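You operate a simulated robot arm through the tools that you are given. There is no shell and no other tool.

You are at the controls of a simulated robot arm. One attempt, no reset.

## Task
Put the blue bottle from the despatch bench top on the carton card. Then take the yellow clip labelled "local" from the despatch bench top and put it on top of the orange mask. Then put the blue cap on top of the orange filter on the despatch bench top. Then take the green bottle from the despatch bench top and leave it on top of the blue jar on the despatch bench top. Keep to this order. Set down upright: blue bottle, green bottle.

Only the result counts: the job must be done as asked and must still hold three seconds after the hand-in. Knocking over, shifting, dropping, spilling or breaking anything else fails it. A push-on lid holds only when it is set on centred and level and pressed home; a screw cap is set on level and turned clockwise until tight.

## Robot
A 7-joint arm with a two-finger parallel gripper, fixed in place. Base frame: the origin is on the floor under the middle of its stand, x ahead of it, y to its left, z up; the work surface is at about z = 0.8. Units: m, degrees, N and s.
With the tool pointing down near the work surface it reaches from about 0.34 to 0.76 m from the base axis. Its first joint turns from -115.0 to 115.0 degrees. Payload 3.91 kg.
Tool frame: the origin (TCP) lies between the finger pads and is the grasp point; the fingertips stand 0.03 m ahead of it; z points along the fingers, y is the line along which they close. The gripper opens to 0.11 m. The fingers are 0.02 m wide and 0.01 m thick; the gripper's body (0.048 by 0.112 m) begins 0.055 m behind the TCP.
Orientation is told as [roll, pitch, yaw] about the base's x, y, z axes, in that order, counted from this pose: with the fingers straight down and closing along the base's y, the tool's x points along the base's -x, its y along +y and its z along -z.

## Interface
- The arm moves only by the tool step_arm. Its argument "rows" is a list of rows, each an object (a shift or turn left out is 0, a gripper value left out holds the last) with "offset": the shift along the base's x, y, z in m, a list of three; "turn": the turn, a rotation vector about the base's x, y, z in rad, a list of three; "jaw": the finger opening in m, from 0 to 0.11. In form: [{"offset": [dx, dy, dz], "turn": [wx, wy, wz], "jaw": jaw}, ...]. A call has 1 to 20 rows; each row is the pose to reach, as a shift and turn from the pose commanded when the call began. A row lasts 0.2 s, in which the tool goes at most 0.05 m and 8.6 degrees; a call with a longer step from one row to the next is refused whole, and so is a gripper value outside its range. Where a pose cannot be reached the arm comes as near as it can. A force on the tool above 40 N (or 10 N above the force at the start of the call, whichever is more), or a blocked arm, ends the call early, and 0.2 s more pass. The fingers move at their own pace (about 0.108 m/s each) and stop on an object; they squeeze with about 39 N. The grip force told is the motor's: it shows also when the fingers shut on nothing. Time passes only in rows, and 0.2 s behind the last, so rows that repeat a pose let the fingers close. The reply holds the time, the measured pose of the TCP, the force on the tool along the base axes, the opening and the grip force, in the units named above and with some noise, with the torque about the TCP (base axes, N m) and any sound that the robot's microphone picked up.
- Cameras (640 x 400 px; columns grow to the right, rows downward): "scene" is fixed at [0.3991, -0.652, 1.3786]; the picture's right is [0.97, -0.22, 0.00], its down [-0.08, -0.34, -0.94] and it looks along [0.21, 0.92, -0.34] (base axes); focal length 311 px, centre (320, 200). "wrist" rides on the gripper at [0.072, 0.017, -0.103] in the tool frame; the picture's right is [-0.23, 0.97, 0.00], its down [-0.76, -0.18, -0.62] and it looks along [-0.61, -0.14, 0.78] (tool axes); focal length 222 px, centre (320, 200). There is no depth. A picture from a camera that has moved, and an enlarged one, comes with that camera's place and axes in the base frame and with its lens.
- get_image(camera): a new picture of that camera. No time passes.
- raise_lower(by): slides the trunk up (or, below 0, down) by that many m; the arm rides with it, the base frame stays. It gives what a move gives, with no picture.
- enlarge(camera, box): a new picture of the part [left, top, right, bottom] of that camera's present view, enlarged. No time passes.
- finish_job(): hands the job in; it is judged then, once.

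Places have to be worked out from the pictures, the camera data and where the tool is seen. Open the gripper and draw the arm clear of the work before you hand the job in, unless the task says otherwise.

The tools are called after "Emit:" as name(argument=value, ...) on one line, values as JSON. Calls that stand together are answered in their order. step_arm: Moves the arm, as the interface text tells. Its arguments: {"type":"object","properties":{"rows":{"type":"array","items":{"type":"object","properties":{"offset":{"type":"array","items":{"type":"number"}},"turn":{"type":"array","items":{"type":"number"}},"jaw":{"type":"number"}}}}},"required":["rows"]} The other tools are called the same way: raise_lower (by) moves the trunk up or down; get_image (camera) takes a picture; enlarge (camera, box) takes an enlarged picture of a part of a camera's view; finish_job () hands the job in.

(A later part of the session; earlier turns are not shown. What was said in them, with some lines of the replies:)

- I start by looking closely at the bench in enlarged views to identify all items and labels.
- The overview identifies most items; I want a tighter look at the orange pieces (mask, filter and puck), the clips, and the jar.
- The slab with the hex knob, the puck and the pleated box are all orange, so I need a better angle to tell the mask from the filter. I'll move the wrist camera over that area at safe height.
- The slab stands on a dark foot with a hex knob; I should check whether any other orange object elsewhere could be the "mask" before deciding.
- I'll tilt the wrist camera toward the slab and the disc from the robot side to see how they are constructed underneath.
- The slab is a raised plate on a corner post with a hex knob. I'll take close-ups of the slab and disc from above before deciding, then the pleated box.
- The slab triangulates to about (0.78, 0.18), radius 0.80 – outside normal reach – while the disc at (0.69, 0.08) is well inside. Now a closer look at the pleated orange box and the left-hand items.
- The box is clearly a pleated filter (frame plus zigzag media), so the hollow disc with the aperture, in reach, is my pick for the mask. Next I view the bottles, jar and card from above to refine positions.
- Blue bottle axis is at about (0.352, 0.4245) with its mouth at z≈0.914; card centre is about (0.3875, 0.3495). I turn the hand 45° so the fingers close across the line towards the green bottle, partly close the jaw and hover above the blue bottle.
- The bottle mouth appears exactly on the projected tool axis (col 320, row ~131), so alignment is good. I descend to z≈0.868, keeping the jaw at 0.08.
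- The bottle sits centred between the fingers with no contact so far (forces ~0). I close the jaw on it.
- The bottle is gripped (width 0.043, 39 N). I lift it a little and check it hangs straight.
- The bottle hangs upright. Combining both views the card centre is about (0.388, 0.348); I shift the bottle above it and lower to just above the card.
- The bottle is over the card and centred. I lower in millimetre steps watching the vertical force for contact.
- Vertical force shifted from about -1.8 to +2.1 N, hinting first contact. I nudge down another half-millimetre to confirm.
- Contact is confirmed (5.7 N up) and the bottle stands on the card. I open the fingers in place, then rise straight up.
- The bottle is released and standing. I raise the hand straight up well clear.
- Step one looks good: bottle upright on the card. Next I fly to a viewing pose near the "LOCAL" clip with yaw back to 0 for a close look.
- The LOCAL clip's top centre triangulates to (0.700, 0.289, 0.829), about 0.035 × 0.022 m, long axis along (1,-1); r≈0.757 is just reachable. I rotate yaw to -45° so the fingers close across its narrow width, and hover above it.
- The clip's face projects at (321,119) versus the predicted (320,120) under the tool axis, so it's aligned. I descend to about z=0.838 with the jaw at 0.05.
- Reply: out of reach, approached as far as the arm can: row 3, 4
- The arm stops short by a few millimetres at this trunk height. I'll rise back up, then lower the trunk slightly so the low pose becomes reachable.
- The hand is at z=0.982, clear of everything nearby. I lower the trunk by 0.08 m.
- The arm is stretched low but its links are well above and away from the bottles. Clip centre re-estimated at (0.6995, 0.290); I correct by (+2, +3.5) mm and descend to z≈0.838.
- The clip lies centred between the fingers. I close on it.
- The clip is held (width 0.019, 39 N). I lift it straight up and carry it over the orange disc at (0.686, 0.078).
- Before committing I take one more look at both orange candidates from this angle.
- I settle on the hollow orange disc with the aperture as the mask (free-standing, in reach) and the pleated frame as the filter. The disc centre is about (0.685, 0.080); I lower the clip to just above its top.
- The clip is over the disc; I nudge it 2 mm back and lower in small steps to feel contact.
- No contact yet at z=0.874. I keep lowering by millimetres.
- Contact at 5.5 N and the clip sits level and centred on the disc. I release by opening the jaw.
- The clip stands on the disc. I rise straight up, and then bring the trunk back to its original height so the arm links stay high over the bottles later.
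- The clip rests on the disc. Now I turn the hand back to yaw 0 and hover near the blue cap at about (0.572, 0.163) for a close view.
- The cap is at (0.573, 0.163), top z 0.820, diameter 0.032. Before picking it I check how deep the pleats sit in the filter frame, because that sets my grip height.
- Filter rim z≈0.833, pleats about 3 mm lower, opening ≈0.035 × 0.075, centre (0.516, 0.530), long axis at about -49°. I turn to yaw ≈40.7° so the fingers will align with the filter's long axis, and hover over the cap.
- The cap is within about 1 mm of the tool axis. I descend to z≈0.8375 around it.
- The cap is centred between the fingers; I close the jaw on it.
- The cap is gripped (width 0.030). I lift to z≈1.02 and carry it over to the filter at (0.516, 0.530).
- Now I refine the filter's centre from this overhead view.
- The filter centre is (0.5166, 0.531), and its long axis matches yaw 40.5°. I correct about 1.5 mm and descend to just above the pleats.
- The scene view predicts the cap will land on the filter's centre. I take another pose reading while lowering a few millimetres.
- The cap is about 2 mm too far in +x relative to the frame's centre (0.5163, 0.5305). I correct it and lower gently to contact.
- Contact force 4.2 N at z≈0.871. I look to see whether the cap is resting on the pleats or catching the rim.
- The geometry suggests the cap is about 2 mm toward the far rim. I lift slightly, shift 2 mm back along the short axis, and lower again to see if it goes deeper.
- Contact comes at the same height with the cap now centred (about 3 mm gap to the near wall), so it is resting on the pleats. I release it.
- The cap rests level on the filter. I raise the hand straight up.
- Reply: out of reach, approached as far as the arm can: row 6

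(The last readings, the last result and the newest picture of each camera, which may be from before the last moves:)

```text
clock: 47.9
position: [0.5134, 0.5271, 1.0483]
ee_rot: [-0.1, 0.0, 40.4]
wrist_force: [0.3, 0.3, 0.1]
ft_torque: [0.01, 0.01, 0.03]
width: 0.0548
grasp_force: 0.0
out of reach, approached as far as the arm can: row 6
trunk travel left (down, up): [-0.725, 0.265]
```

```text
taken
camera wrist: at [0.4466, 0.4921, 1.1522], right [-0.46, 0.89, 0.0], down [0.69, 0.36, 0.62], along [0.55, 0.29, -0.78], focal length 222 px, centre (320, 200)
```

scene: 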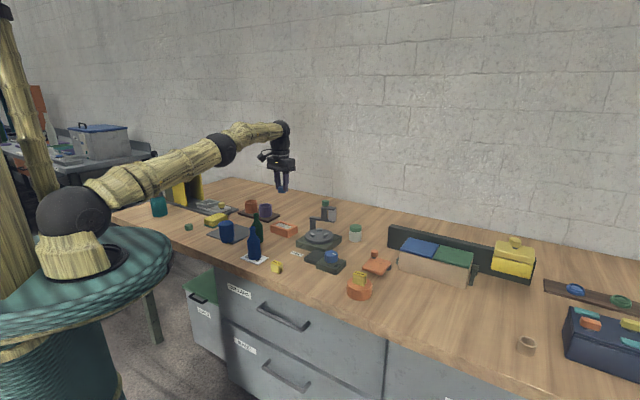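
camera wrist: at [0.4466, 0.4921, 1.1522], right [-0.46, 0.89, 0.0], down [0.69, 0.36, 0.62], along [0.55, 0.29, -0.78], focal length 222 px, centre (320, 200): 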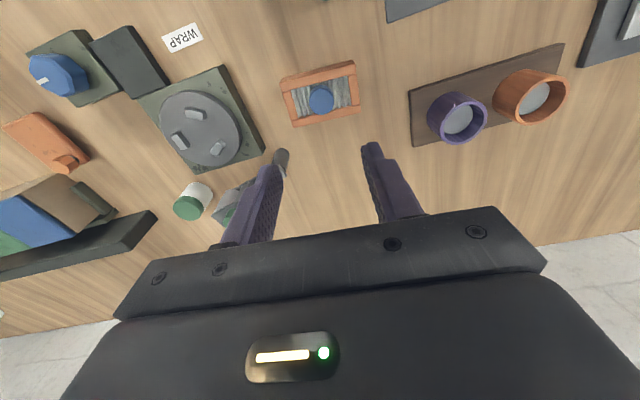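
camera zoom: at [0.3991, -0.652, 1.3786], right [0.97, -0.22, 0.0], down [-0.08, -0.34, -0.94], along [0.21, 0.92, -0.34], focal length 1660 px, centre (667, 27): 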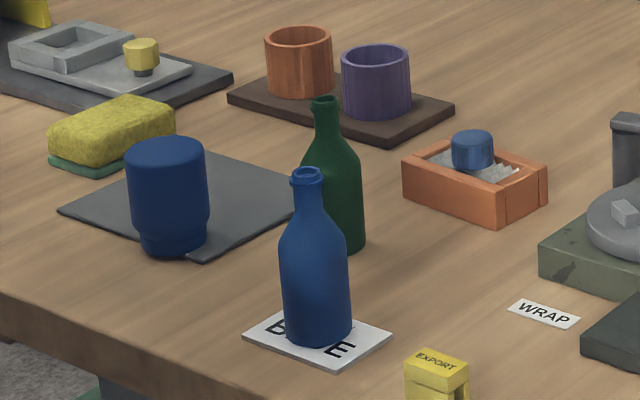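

Cap is centred on the filter. Next I move to a viewpoint above the green bottle and the blue jar with yaw back to 0.

Emit:
step_arm(rows=[{"offset": [-0.03, -0.01, 0.0], "turn": [0, 0, -0.12], "jaw": 0.08}, {"offset": [-0.06, -0.02, 0.0], "turn": [0, 0, -0.24], "jaw": 0.08}, {"offset": [-0.09, -0.035, 0.0], "turn": [0, 0, -0.36], "jaw": 0.08}, {"offset": [-0.12, -0.045, 0.0], "turn": [0, 0, -0.48], "jaw": 0.08}, {"offset": [-0.15, -0.055, 0.0], "turn": [0, 0, -0.6], "jaw": 0.08}, {"offset": [-0.175, -0.06, 0.0], "turn": [0, 0, -0.705], "jaw": 0.08}, {"offset": [-0.195, -0.06, 0.0], "turn": [0, 0, -0.705], "jaw": 0.08}])

Emit:
get_image(camera="wrist")

Emit:
enlarge(camera="wrist", box=[260, 0, 460, 180])

```text
clock: 49.5
position: [0.3161, 0.4669, 1.0478]
ee_rot: [-0.1, 0.1, 0.0]
wrist_force: [0.9, 0.7, -1.0]
ft_torque: [0.04, -0.02, 0.01]
width: 0.0801
grasp_force: 0.1
trunk travel left (down, up): [-0.725, 0.265]
```

```text
taken
camera wrist: at [0.2449, 0.4832, 1.152], right [0.23, 0.97, 0.0], down [0.76, -0.18, 0.62], along [0.61, -0.14, -0.78], focal length 222 px, centre (320, 200)
```

wrist: 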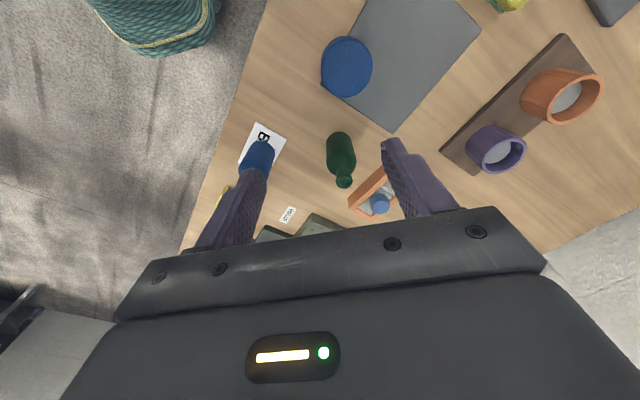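

```text
2.22 times, centred on (360, 90) of wrist
camera zoom: at [0.2449, 0.4832, 1.152], right [0.23, 0.97, 0.0], down [0.76, -0.18, 0.62], along [0.61, -0.14, -0.78], focal length 494 px, centre (231, 444)
```

zoom: 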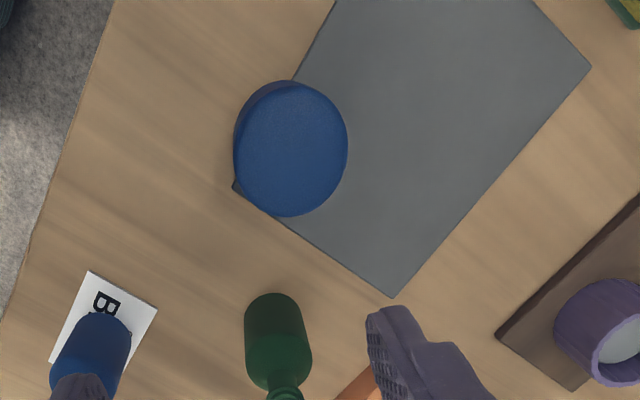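

Emit:
enlarge(camera="wrist", box=[310, 25, 390, 110])

Emit:
enlarge(camera="wrist", box=[315, 125, 370, 195])

Emit:
enlarge(camera="scene", box=[210, 210, 250, 245])

Emit:
enlarge(camera="scene", box=[240, 208, 280, 248])

```text
4.71 times, centred on (350, 68) of wrist
camera zoom: at [0.2449, 0.4832, 1.152], right [0.23, 0.97, 0.0], down [0.76, -0.18, 0.62], along [0.61, -0.14, -0.78], focal length 1045 px, centre (179, 824)
```

zoom: 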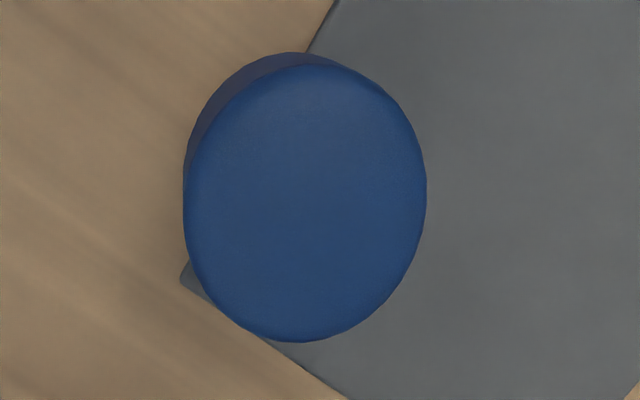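

```text
5.71 times, centred on (342, 160) of wrist
camera zoom: at [0.2449, 0.4832, 1.152], right [0.23, 0.97, 0.0], down [0.76, -0.18, 0.62], along [0.61, -0.14, -0.78], focal length 1269 px, centre (191, 429)
```

zoom: 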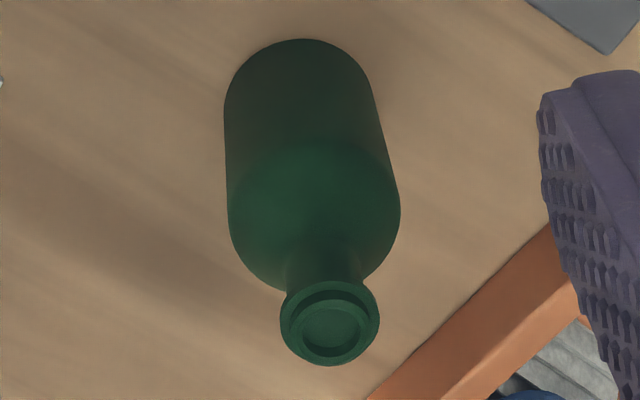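

```text
11.43 times, centred on (230, 228) of scene
camera zoom: at [0.3991, -0.652, 1.3786], right [0.97, -0.22, 0.0], down [-0.08, -0.34, -0.94], along [0.21, 0.92, -0.34], focal length 3558 px, centre (1349, -114)
```

zoom: 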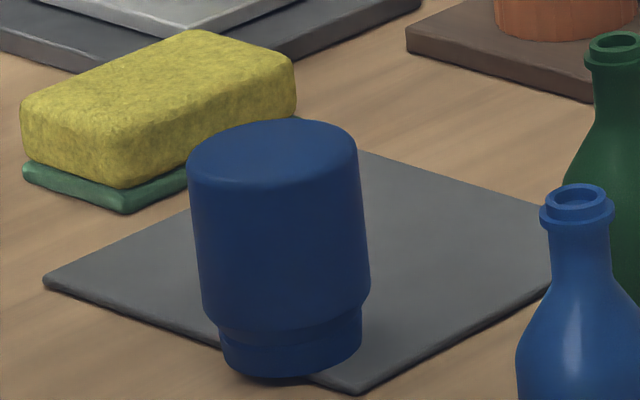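

```text
10.00 times, centred on (260, 228) of scene
camera zoom: at [0.3991, -0.652, 1.3786], right [0.97, -0.22, 0.0], down [-0.08, -0.34, -0.94], along [0.21, 0.92, -0.34], focal length 3113 px, centre (920, -80)
```

zoom: 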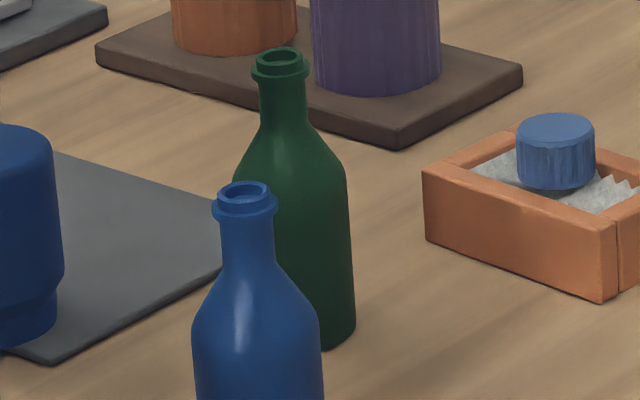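

The green bottle's mouth is at (0.4058, 0.4775, 0.918); the jar's top centre at about (0.2887, 0.5035, 0.8775), and it stands near the mat's edge so it needs gentle, centred placing. I hover over the green bottle first.

Emit:
step_arm(rows=[{"offset": [0.03, 0.004, 0.0], "jaw": 0.08}, {"offset": [0.06, 0.008, 0.0], "jaw": 0.08}, {"offset": [0.0894, 0.0107, 0.0], "jaw": 0.08}, {"offset": [0.0894, 0.0107, -0.03], "jaw": 0.08}, {"offset": [0.0894, 0.0107, -0.05], "jaw": 0.08}, {"offset": [0.0894, 0.0107, -0.05], "jaw": 0.08}])

Emit:
enlarge(camera="wrist", box=[260, 90, 400, 190])

```text
clock: 50.9
position: [0.4078, 0.4749, 0.9982]
ee_rot: [-0.1, 0.1, 0.0]
wrist_force: [0.2, 0.2, -0.5]
ft_torque: [0.02, -0.02, -0.02]
width: 0.0803
grasp_force: 0.1
trunk travel left (down, up): [-0.725, 0.265]
```

```text
4.00 times, centred on (330, 140) of wrist
camera zoom: at [0.3356, 0.4919, 1.1021], right [0.22, 0.97, 0.0], down [0.76, -0.17, 0.62], along [0.61, -0.14, -0.78], focal length 888 px, centre (280, 440)
```

zoom: 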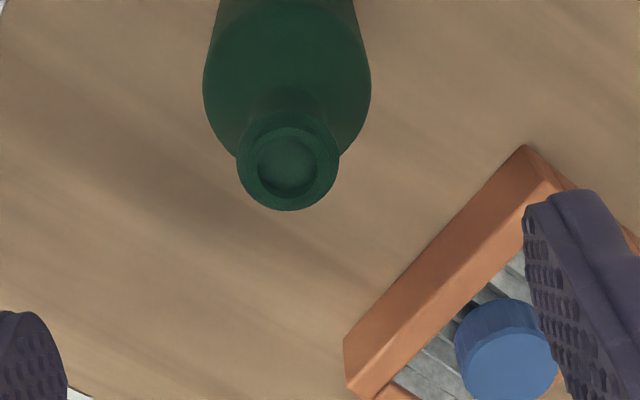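

The mouth is at (0.406, 0.477); I correct by (-1.6, +2.2) mm and descend to z≈0.871.

Emit:
step_arm(rows=[{"offset": [-0.0016, 0.0022, -0.03], "jaw": 0.08}, {"offset": [-0.0016, 0.0022, -0.07], "jaw": 0.08}, {"offset": [-0.0016, 0.0022, -0.1], "jaw": 0.08}, {"offset": [-0.0016, 0.0022, -0.12], "jaw": 0.08}, {"offset": [-0.0016, 0.0022, -0.1272], "jaw": 0.08}])

Emit:
get_image(camera="wrist")

Emit:
enlarge(camera="scene", box=[215, 185, 305, 260])

```text
clock: 52.1
position: [0.4041, 0.4811, 0.8717]
ee_rot: [0.0, 0.1, 0.1]
wrist_force: [-0.6, -0.7, 0.6]
ft_torque: [0.01, 0.0, -0.03]
width: 0.08
grasp_force: 0.1
trunk travel left (down, up): [-0.725, 0.265]
```

```text
taken
camera wrist: at [0.3329, 0.4964, 0.9755], right [0.22, 0.97, 0.0], down [0.76, -0.17, 0.62], along [0.61, -0.14, -0.78], focal length 222 px, centre (320, 200)
```

wrist: 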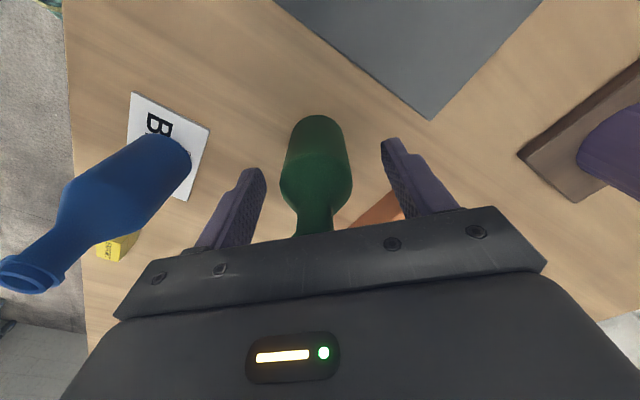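

```text
5.33 times, centred on (260, 222) of scene
camera zoom: at [0.3991, -0.652, 1.3786], right [0.97, -0.22, 0.0], down [-0.08, -0.34, -0.94], along [0.21, 0.92, -0.34], focal length 1660 px, centre (640, 80)
```

zoom: 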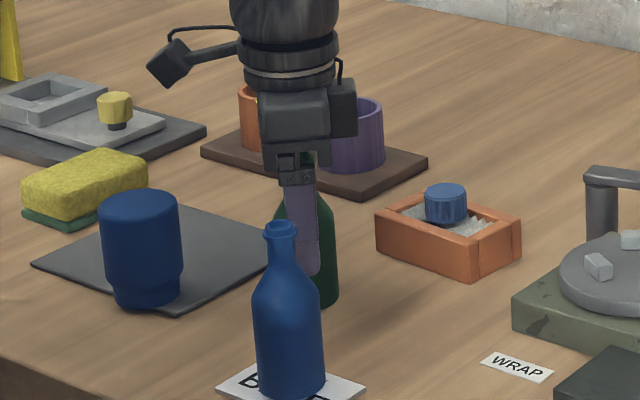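

The bottle sits about 2 mm toward -y from the finger midline. I shift 2 mm and then close on it.

Emit:
step_arm(rows=[{"offset": [0, -0.0022, 0], "jaw": 0.08}, {"offset": [0, -0.0022, 0], "jaw": 0.055}, {"offset": [0, -0.0022, 0], "jaw": 0.03}, {"offset": [0, -0.0022, 0], "jaw": 0.03}, {"offset": [0, -0.0022, 0], "jaw": 0.03}])

```text
clock: 53.3
position: [0.4048, 0.4774, 0.8721]
ee_rot: [-0.1, 0.1, 0.1]
wrist_force: [-0.2, 0.0, 0.3]
ft_torque: [-0.01, 0.01, 0.02]
width: 0.0426
grasp_force: 39.0
trunk travel left (down, up): [-0.725, 0.265]
```

Gripped (width 0.0426). I lift it 0.12 m and check that it hangs straight.

Emit:
step_arm(rows=[{"offset": [0, 0, 0.01], "jaw": 0.03}, {"offset": [0, 0, 0.03], "jaw": 0.03}, {"offset": [0, 0, 0.06], "jaw": 0.03}, {"offset": [0, 0, 0.09], "jaw": 0.03}, {"offset": [0, 0, 0.12], "jaw": 0.03}, {"offset": [0, 0, 0.12], "jaw": 0.03}])

Emit:
get_image(camera="wrist")

Emit:
enlarge(camera="scene", box=[205, 165, 305, 250])

```text
clock: 54.7
position: [0.4035, 0.4806, 0.9921]
ee_rot: [-0.2, 0.1, 0.1]
wrist_force: [0.2, -0.3, -1.0]
ft_torque: [0.01, -0.01, 0.02]
width: 0.0426
grasp_force: 39.0
trunk travel left (down, up): [-0.725, 0.265]
```

```text
taken
camera wrist: at [0.3322, 0.4962, 1.0948], right [0.22, 0.97, 0.0], down [0.76, -0.17, 0.62], along [0.61, -0.14, -0.78], focal length 222 px, centre (320, 200)
```

wrist: 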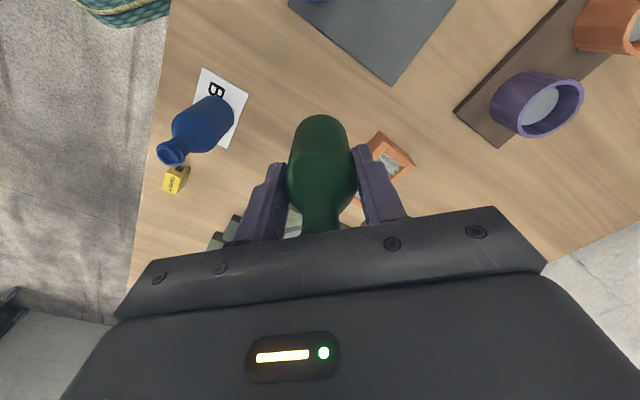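

```text
4.71 times, centred on (255, 208) of scene
camera zoom: at [0.3991, -0.652, 1.3786], right [0.97, -0.22, 0.0], down [-0.08, -0.34, -0.94], along [0.21, 0.92, -0.34], focal length 1465 px, centre (626, 165)
```

zoom: 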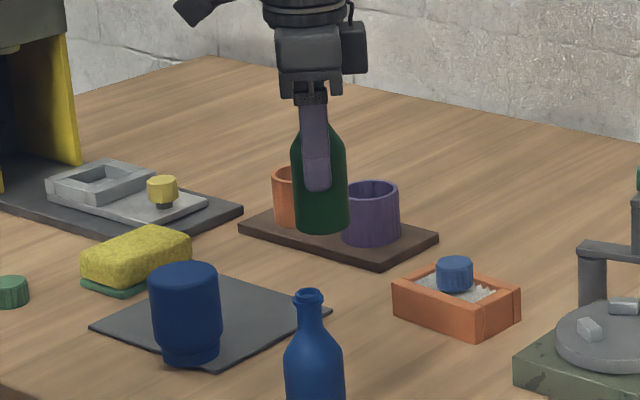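

The bottle hangs upright. I carry it level to above the jar at about (0.288, 0.5035) and compare their alignment.

Emit:
step_arm(rows=[{"offset": [-0.03, 0.006, 0], "jaw": 0.03}, {"offset": [-0.06, 0.013, 0], "jaw": 0.03}, {"offset": [-0.09, 0.019, 0], "jaw": 0.03}, {"offset": [-0.11, 0.0235, 0], "jaw": 0.03}, {"offset": [-0.1163, 0.0248, 0], "jaw": 0.03}, {"offset": [-0.1163, 0.0248, 0], "jaw": 0.03}])

Emit:
get_image(camera="wrist")

Emit:
enlarge(camera="scene", box=[200, 180, 260, 250])

```text
clock: 56.1
position: [0.2886, 0.5025, 0.9924]
ee_rot: [-0.1, 0.2, 0.1]
wrist_force: [1.4, -0.1, -1.6]
ft_torque: [-0.02, 0.03, 0.03]
width: 0.0423
grasp_force: 38.7
trunk travel left (down, up): [-0.725, 0.265]
```

```text
taken
camera wrist: at [0.2164, 0.519, 1.096], right [0.22, 0.97, 0.0], down [0.76, -0.17, 0.62], along [0.61, -0.14, -0.78], focal length 222 px, centre (320, 200)
```

wrist: 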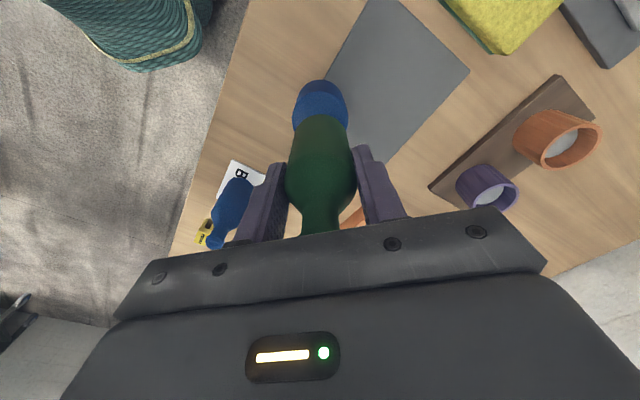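

```text
5.71 times, centred on (230, 215) of scene
camera zoom: at [0.3991, -0.652, 1.3786], right [0.97, -0.22, 0.0], down [-0.08, -0.34, -0.94], along [0.21, 0.92, -0.34], focal length 1779 px, centre (834, 114)
```

zoom: 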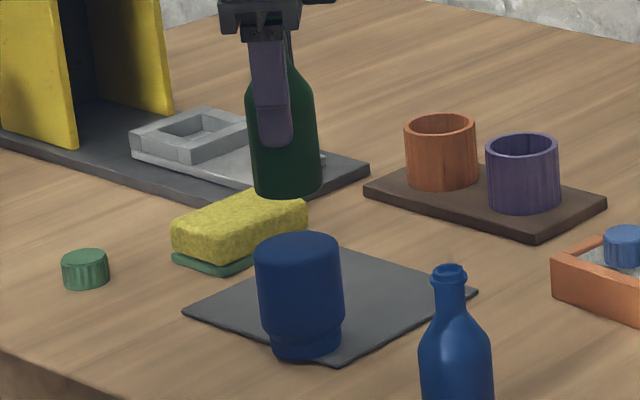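

I zoom in on both views to measure the bottle-to-jar alignment precisely.

Emit:
enlarge(camera="scene", box=[212, 195, 252, 220])

Emit:
enlarge(camera="scene", box=[212, 215, 252, 240])

Emit:
enlarge(camera="wrist", box=[270, 60, 370, 160])

```text
16.00 times, centred on (232, 208) of scene
camera zoom: at [0.3991, -0.652, 1.3786], right [0.97, -0.22, 0.0], down [-0.08, -0.34, -0.94], along [0.21, 0.92, -0.34], focal length 4981 px, centre (1728, 80)
```

zoom: 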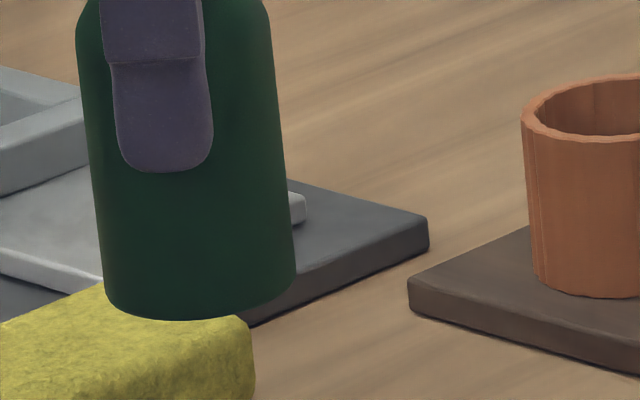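

```text
16.00 times, centred on (232, 228) of scene
camera zoom: at [0.3991, -0.652, 1.3786], right [0.97, -0.22, 0.0], down [-0.08, -0.34, -0.94], along [0.21, 0.92, -0.34], focal length 4981 px, centre (1728, -240)
```

zoom: 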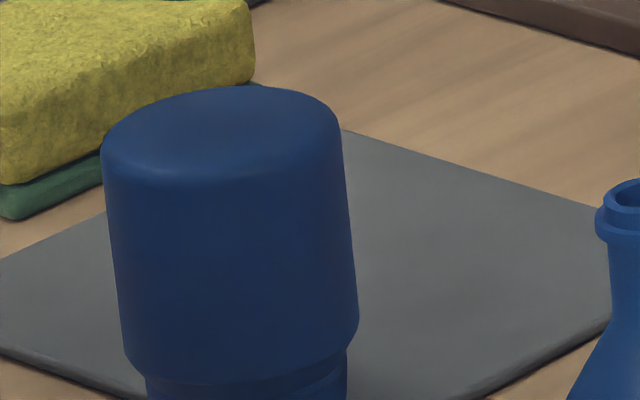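

```text
4.00 times, centred on (320, 110) of wrist
camera zoom: at [0.2164, 0.519, 1.096], right [0.22, 0.97, 0.0], down [0.76, -0.17, 0.62], along [0.61, -0.14, -0.78], focal length 888 px, centre (320, 560)
```

zoom: 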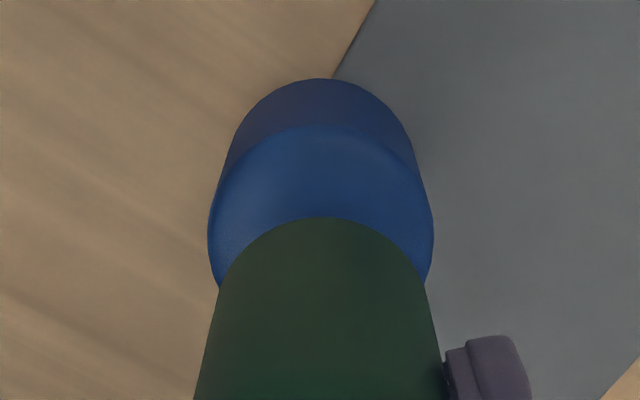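

Both views show the bottle axis aligned with the jar axis to within about a millimetre (scene: x aligned; wrist: y aligned). I lower it to a few millimetres above the jar top.

Emit:
step_arm(rows=[{"offset": [0, 0, -0.012], "jaw": 0.03}, {"offset": [0, 0, -0.024], "jaw": 0.03}, {"offset": [0, 0, -0.032], "jaw": 0.03}, {"offset": [0, 0, -0.036], "jaw": 0.03}, {"offset": [0, 0, -0.036], "jaw": 0.03}])

Emit:
enlarge(camera="scene", box=[208, 200, 256, 240])

Emit:
enlarge(camera="wrist", box=[260, 60, 380, 160])

```text
clock: 57.3
position: [0.2887, 0.502, 0.953]
ee_rot: [-0.2, 0.1, 0.3]
wrist_force: [0.4, 0.8, -1.4]
ft_torque: [-0.01, -0.02, -0.02]
width: 0.0427
grasp_force: 39.4
trunk travel left (down, up): [-0.725, 0.265]
```

```text
10.00 times, centred on (232, 220) of scene
camera zoom: at [0.3991, -0.652, 1.3786], right [0.97, -0.22, 0.0], down [-0.08, -0.34, -0.94], along [0.21, 0.92, -0.34], focal length 3113 px, centre (1200, 0)
```

zoom: 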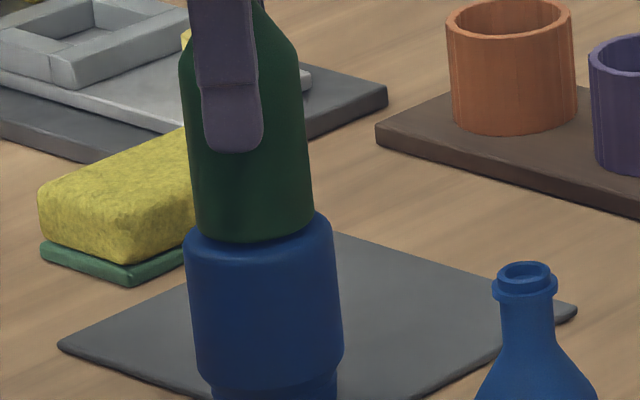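

```text
4.00 times, centred on (320, 110) of wrist
camera zoom: at [0.2163, 0.5186, 1.058], right [0.22, 0.97, 0.0], down [0.76, -0.17, 0.62], along [0.61, -0.14, -0.78], focal length 888 px, centre (320, 560)
```

zoom: 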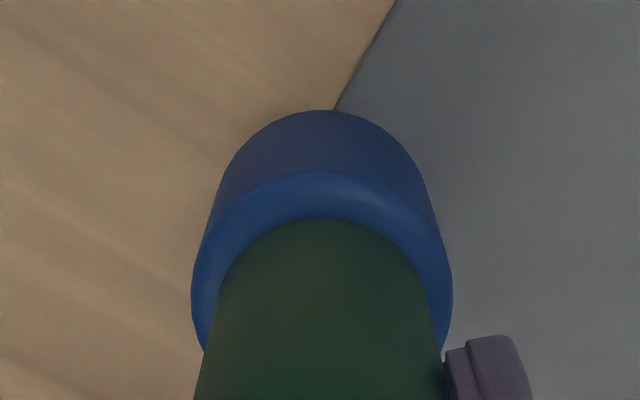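

Alignment still looks centred (8 mm margin on the near side, even left and right). I lower in 1 mm steps to gentle contact.

Emit:
step_arm(rows=[{"offset": [0.0004, 0, -0.001], "jaw": 0.03}, {"offset": [0.0004, 0, -0.002], "jaw": 0.03}, {"offset": [0.0004, 0, -0.003], "jaw": 0.03}])

```text
clock: 58.1
position: [0.2886, 0.5037, 0.9514]
ee_rot: [-0.2, 0.1, 0.1]
wrist_force: [-0.6, -0.3, -1.3]
ft_torque: [-0.02, 0.0, 0.0]
width: 0.0427
grasp_force: 38.8
trunk travel left (down, up): [-0.725, 0.265]
```

No contact yet (force still about -1.3 N). I continue with half-millimetre steps.

Emit:
step_arm(rows=[{"offset": [0, 0, -0.0005], "jaw": 0.03}, {"offset": [0, 0, -0.001], "jaw": 0.03}])

```text
clock: 58.7
position: [0.2895, 0.5035, 0.9514]
ee_rot: [0.0, 0.1, 0.2]
wrist_force: [-0.2, 0.8, -1.7]
ft_torque: [0.01, 0.01, -0.01]
width: 0.0427
grasp_force: 39.1
trunk travel left (down, up): [-0.725, 0.265]
```

Emit:
step_arm(rows=[{"offset": [0, 0, -0.0007], "jaw": 0.03}, {"offset": [0, 0, -0.0014], "jaw": 0.03}])

Emit:
enlarge(camera="scene", box=[212, 212, 252, 237])

```text
clock: 59.3
position: [0.2894, 0.5032, 0.9513]
ee_rot: [-0.1, 0.0, 0.2]
wrist_force: [0.0, 1.0, 8.0]
ft_torque: [0.12, 0.02, 0.01]
width: 0.0427
grasp_force: 39.0
trunk travel left (down, up): [-0.725, 0.265]
```

```text
16.00 times, centred on (232, 224) of scene
camera zoom: at [0.3991, -0.652, 1.3786], right [0.97, -0.22, 0.0], down [-0.08, -0.34, -0.94], along [0.21, 0.92, -0.34], focal length 4981 px, centre (1728, -192)
```

zoom: 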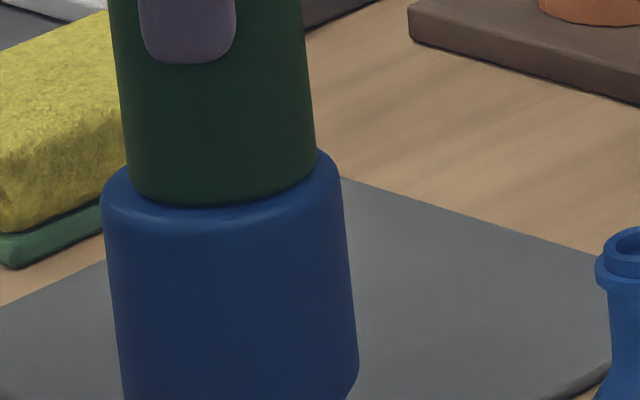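

Contact now reads 8 N; the bottle is seated with equal margins left and right. I ease off half a millimetre to relax the force before releasing.

Emit:
step_arm(rows=[{"offset": [0, 0, 0.0004], "jaw": 0.03}, {"offset": [0, 0, 0.0006], "jaw": 0.03}])

```text
clock: 59.9
position: [0.2888, 0.5025, 0.9515]
ee_rot: [-0.1, 0.0, 0.3]
wrist_force: [-0.5, 1.3, 8.6]
ft_torque: [0.11, 0.04, -0.02]
width: 0.0426
grasp_force: 39.2
trunk travel left (down, up): [-0.725, 0.265]
```

Force hasn't dropped (8.6 N), so I ease up slightly more.

Emit:
step_arm(rows=[{"offset": [0, 0, 0.0005], "jaw": 0.03}, {"offset": [0, 0, 0.0007], "jaw": 0.03}])

```text
clock: 60.5
position: [0.2889, 0.5031, 0.9512]
ee_rot: [-0.1, 0.2, 0.2]
wrist_force: [-1.3, 1.4, 7.9]
ft_torque: [0.12, 0.12, 0.02]
width: 0.0423
grasp_force: 38.8
trunk travel left (down, up): [-0.725, 0.265]
```

The reading persists, possibly a small dead-band in the arm. I raise another millimetre and re-read.

Emit:
step_arm(rows=[{"offset": [0, 0, 0.0005], "jaw": 0.03}, {"offset": [0, 0, 0.001], "jaw": 0.03}, {"offset": [0, 0, 0.001], "jaw": 0.03}])

Emit:
enlarge(camera="scene", box=[212, 212, 252, 237])

```text
clock: 61.3
position: [0.2902, 0.502, 0.9521]
ee_rot: [-0.2, 0.1, 0.0]
wrist_force: [0.2, -0.4, -2.0]
ft_torque: [-0.02, -0.02, -0.04]
width: 0.0427
grasp_force: 39.0
trunk travel left (down, up): [-0.725, 0.265]
```

```text
16.00 times, centred on (232, 224) of scene
camera zoom: at [0.3991, -0.652, 1.3786], right [0.97, -0.22, 0.0], down [-0.08, -0.34, -0.94], along [0.21, 0.92, -0.34], focal length 4981 px, centre (1728, -192)
```

zoom: 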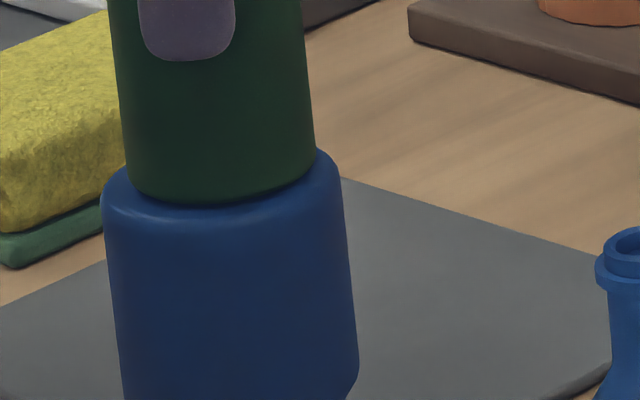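

Now free again (-2.0 N), about half a millimetre above. I lower 0.7 mm for a light touch.

Emit:
step_arm(rows=[{"offset": [0, 0, -0.0004], "jaw": 0.03}, {"offset": [0, 0, -0.0007], "jaw": 0.03}])

```text
clock: 61.9
position: [0.2893, 0.5029, 0.9524]
ee_rot: [-0.1, 0.1, 0.1]
wrist_force: [-0.3, 0.9, -1.5]
ft_torque: [-0.01, 0.01, 0.0]
width: 0.0425
grasp_force: 39.2
trunk travel left (down, up): [-0.725, 0.265]
```

Emit:
step_arm(rows=[{"offset": [0, 0, -0.0004], "jaw": 0.03}, {"offset": [0, 0, -0.0004], "jaw": 0.03}])

```text
clock: 62.5
position: [0.2894, 0.5035, 0.9517]
ee_rot: [-0.1, 0.1, 0.1]
wrist_force: [0.0, 0.6, 1.9]
ft_torque: [0.07, -0.03, 0.03]
width: 0.0425
grasp_force: 39.5
trunk travel left (down, up): [-0.725, 0.265]
```

Light contact (+1.9 N, about 3.6 N net). I release with a gradual opening.

Emit:
step_arm(rows=[{"offset": [0, 0, 0], "jaw": 0.044}, {"offset": [0, 0, 0], "jaw": 0.048}, {"offset": [0, 0, 0], "jaw": 0.056}, {"offset": [0, 0, 0], "jaw": 0.07}, {"offset": [0, 0, 0], "jaw": 0.085}, {"offset": [0, 0, 0], "jaw": 0.085}])

Emit:
enlarge(camera="scene", box=[200, 180, 260, 250])

Emit:
get_image(camera="wrist")

```text
clock: 63.9
position: [0.2907, 0.5033, 0.9509]
ee_rot: [-0.2, 0.0, 0.3]
wrist_force: [-0.1, 0.3, -0.4]
ft_torque: [0.01, 0.02, 0.01]
width: 0.0848
grasp_force: 0.0
trunk travel left (down, up): [-0.725, 0.265]
```

```text
5.71 times, centred on (230, 215) of scene
camera zoom: at [0.3991, -0.652, 1.3786], right [0.97, -0.22, 0.0], down [-0.08, -0.34, -0.94], along [0.21, 0.92, -0.34], focal length 1779 px, centre (834, 114)
```

zoom: 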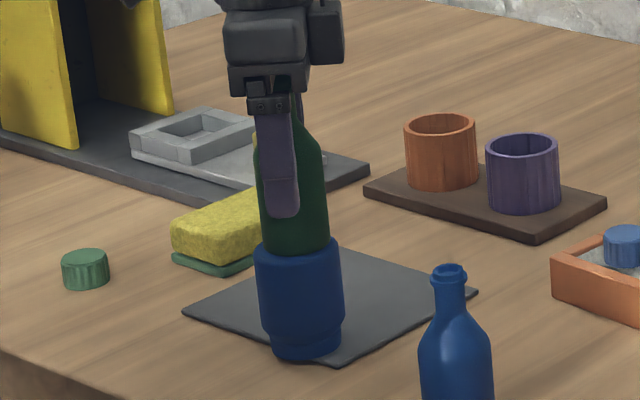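

```text
taken
camera wrist: at [0.2174, 0.5192, 1.055], right [0.22, 0.97, 0.0], down [0.76, -0.17, 0.62], along [0.61, -0.14, -0.78], focal length 222 px, centre (320, 200)
```

wrist: 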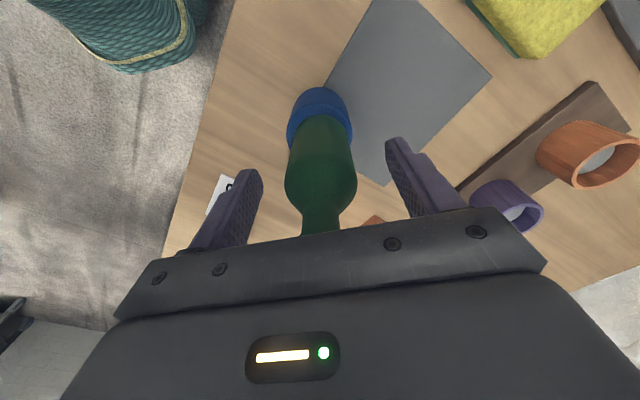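

The green bottle stands on the jar on its own. I raise the hand straight up, clear of it.

Emit:
step_arm(rows=[{"offset": [0, 0, 0.01]}, {"offset": [0, 0, 0.03]}, {"offset": [0, 0, 0.06]}, {"offset": [0, 0, 0.1]}, {"offset": [0, 0, 0.14]}, {"offset": [0, 0, 0.17]}])

Emit:
get_image(camera="scene")

Emit:
enlarge(camera="scene", box=[205, 185, 275, 265])

Emit:
get_image(camera="wrist")

```text
clock: 65.3
position: [0.2909, 0.5022, 1.1207]
ee_rot: [-0.2, 0.1, 0.2]
wrist_force: [0.8, -1.1, -1.2]
ft_torque: [0.01, 0.0, 0.02]
width: 0.0849
grasp_force: 0.0
trunk travel left (down, up): [-0.725, 0.265]
```

```text
taken
```

scene: 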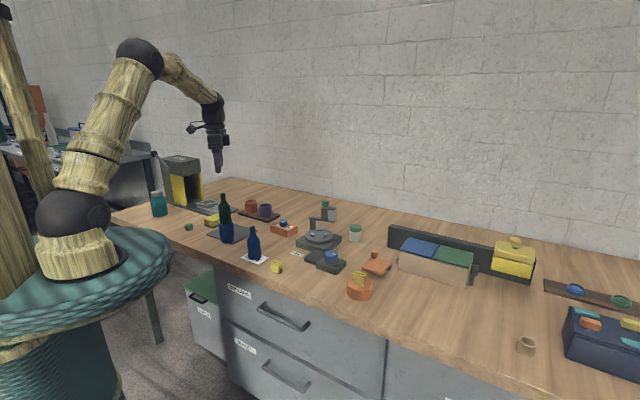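

```text
5.00 times, centred on (240, 225) of scene
camera zoom: at [0.3991, -0.652, 1.3786], right [0.97, -0.22, 0.0], down [-0.08, -0.34, -0.94], along [0.21, 0.92, -0.34], focal length 1557 px, centre (720, 75)
```

zoom: 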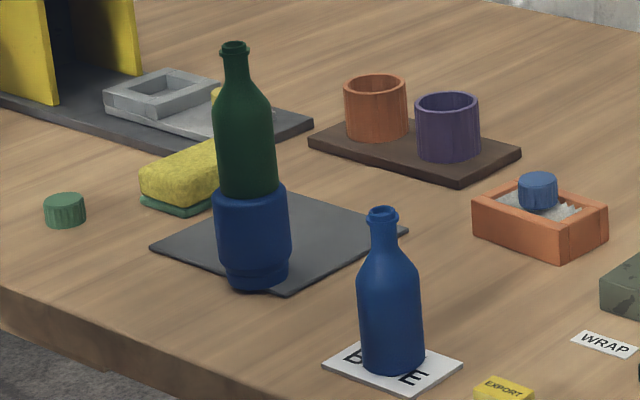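

```text
taken
camera wrist: at [0.2174, 0.5203, 1.2246], right [0.22, 0.97, 0.0], down [0.76, -0.17, 0.62], along [0.61, -0.14, -0.78], focal length 222 px, centre (320, 200)
```

wrist: 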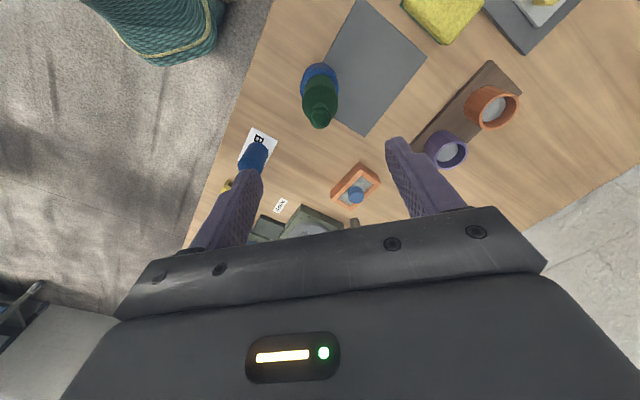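

Everything is in place and upright. I draw the arm back to its starting area, clear of the work, and do a final check of the clip and cap.

Emit:
step_arm(rows=[{"offset": [0.02, -0.03, 0.02]}, {"offset": [0.05, -0.06, 0.03]}, {"offset": [0.08, -0.095, 0.03]}, {"offset": [0.11, -0.13, 0.03]}, {"offset": [0.14, -0.165, 0.03]}, {"offset": [0.17, -0.2, 0.03]}, {"offset": [0.17, -0.2, 0.03]}])

Emit:
enlarge(camera="scene", box=[260, 205, 400, 305])

Emit:
enlarge(camera="scene", box=[205, 185, 305, 265])

```text
clock: 66.9
position: [0.459, 0.3019, 1.1496]
ee_rot: [-0.1, 0.1, 0.2]
wrist_force: [-0.5, 1.1, 0.4]
ft_torque: [0.0, -0.02, 0.0]
width: 0.0851
grasp_force: 0.0
trunk travel left (down, up): [-0.725, 0.265]
```

```text
4.00 times, centred on (330, 255) of scene
camera zoom: at [0.3991, -0.652, 1.3786], right [0.97, -0.22, 0.0], down [-0.08, -0.34, -0.94], along [0.21, 0.92, -0.34], focal length 1245 px, centre (280, -20)
```

zoom: 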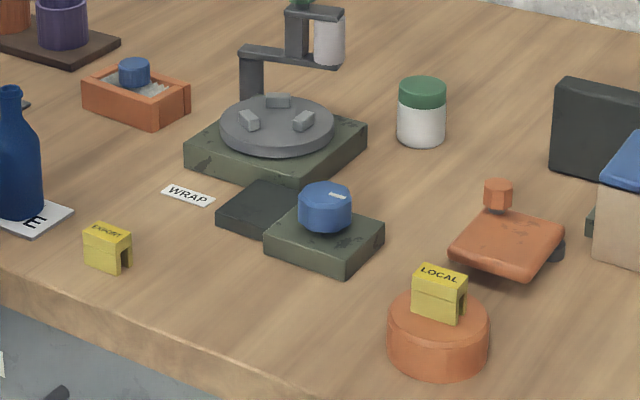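

```text
5.00 times, centred on (255, 225) of scene
camera zoom: at [0.3991, -0.652, 1.3786], right [0.97, -0.22, 0.0], down [-0.08, -0.34, -0.94], along [0.21, 0.92, -0.34], focal length 1557 px, centre (645, 75)
```

zoom: 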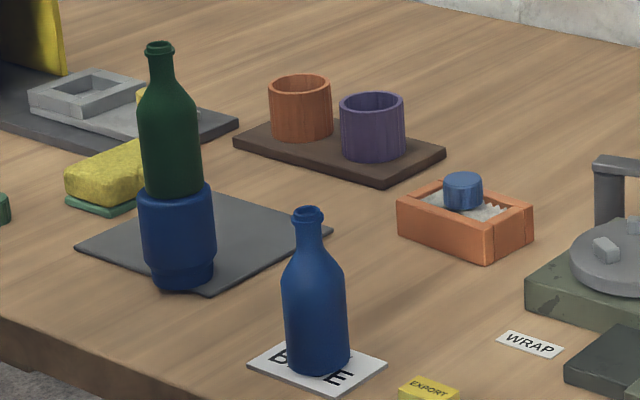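

All four placements look right in the final pictures. The blue bottle is upright on the carton card, the LOCAL clip is on the orange disc I took as the mask, the blue cap is on the filter, and the green bottle is upright on the blue jar. The gripper is open and the arm is clear, so I hand in the job.

Emit:
finish_job()

```text
The job is handed in.
```

I made all four placements in the order you gave and handed the job in. The one doubt is whether I put the clip on the right object, because nothing on the bench is labelled as the mask.

| Step | Result |
|---|---|
| Blue bottle | Upright and centred on the "CARTON / BLUE" card |
| Yellow "local" clip | On top of the orange disc with a hole in it |
| Blue cap | Centred on the orange pleated filter, resting on the pleats |
| Green bottle | Upright and centred on the blue jar |

- **Choice of mask:** I took the orange disc as the mask. The other candidate was an orange plate with a hex knob next to it. I ruled the plate out because it looked like part of a fixture and its centre was about 0.80 m from the base, beyond the stated 0.76 m reach. If the plate is the mask, the clip is in the wrong place.
- **Blue jar:** It stands partly over the edge of its grey mat, as it did at the start. The green bottle stood steady on it in the last pictures.

I saw nothing else moved or knocked over. The gripper is open and the arm is clear of the work.
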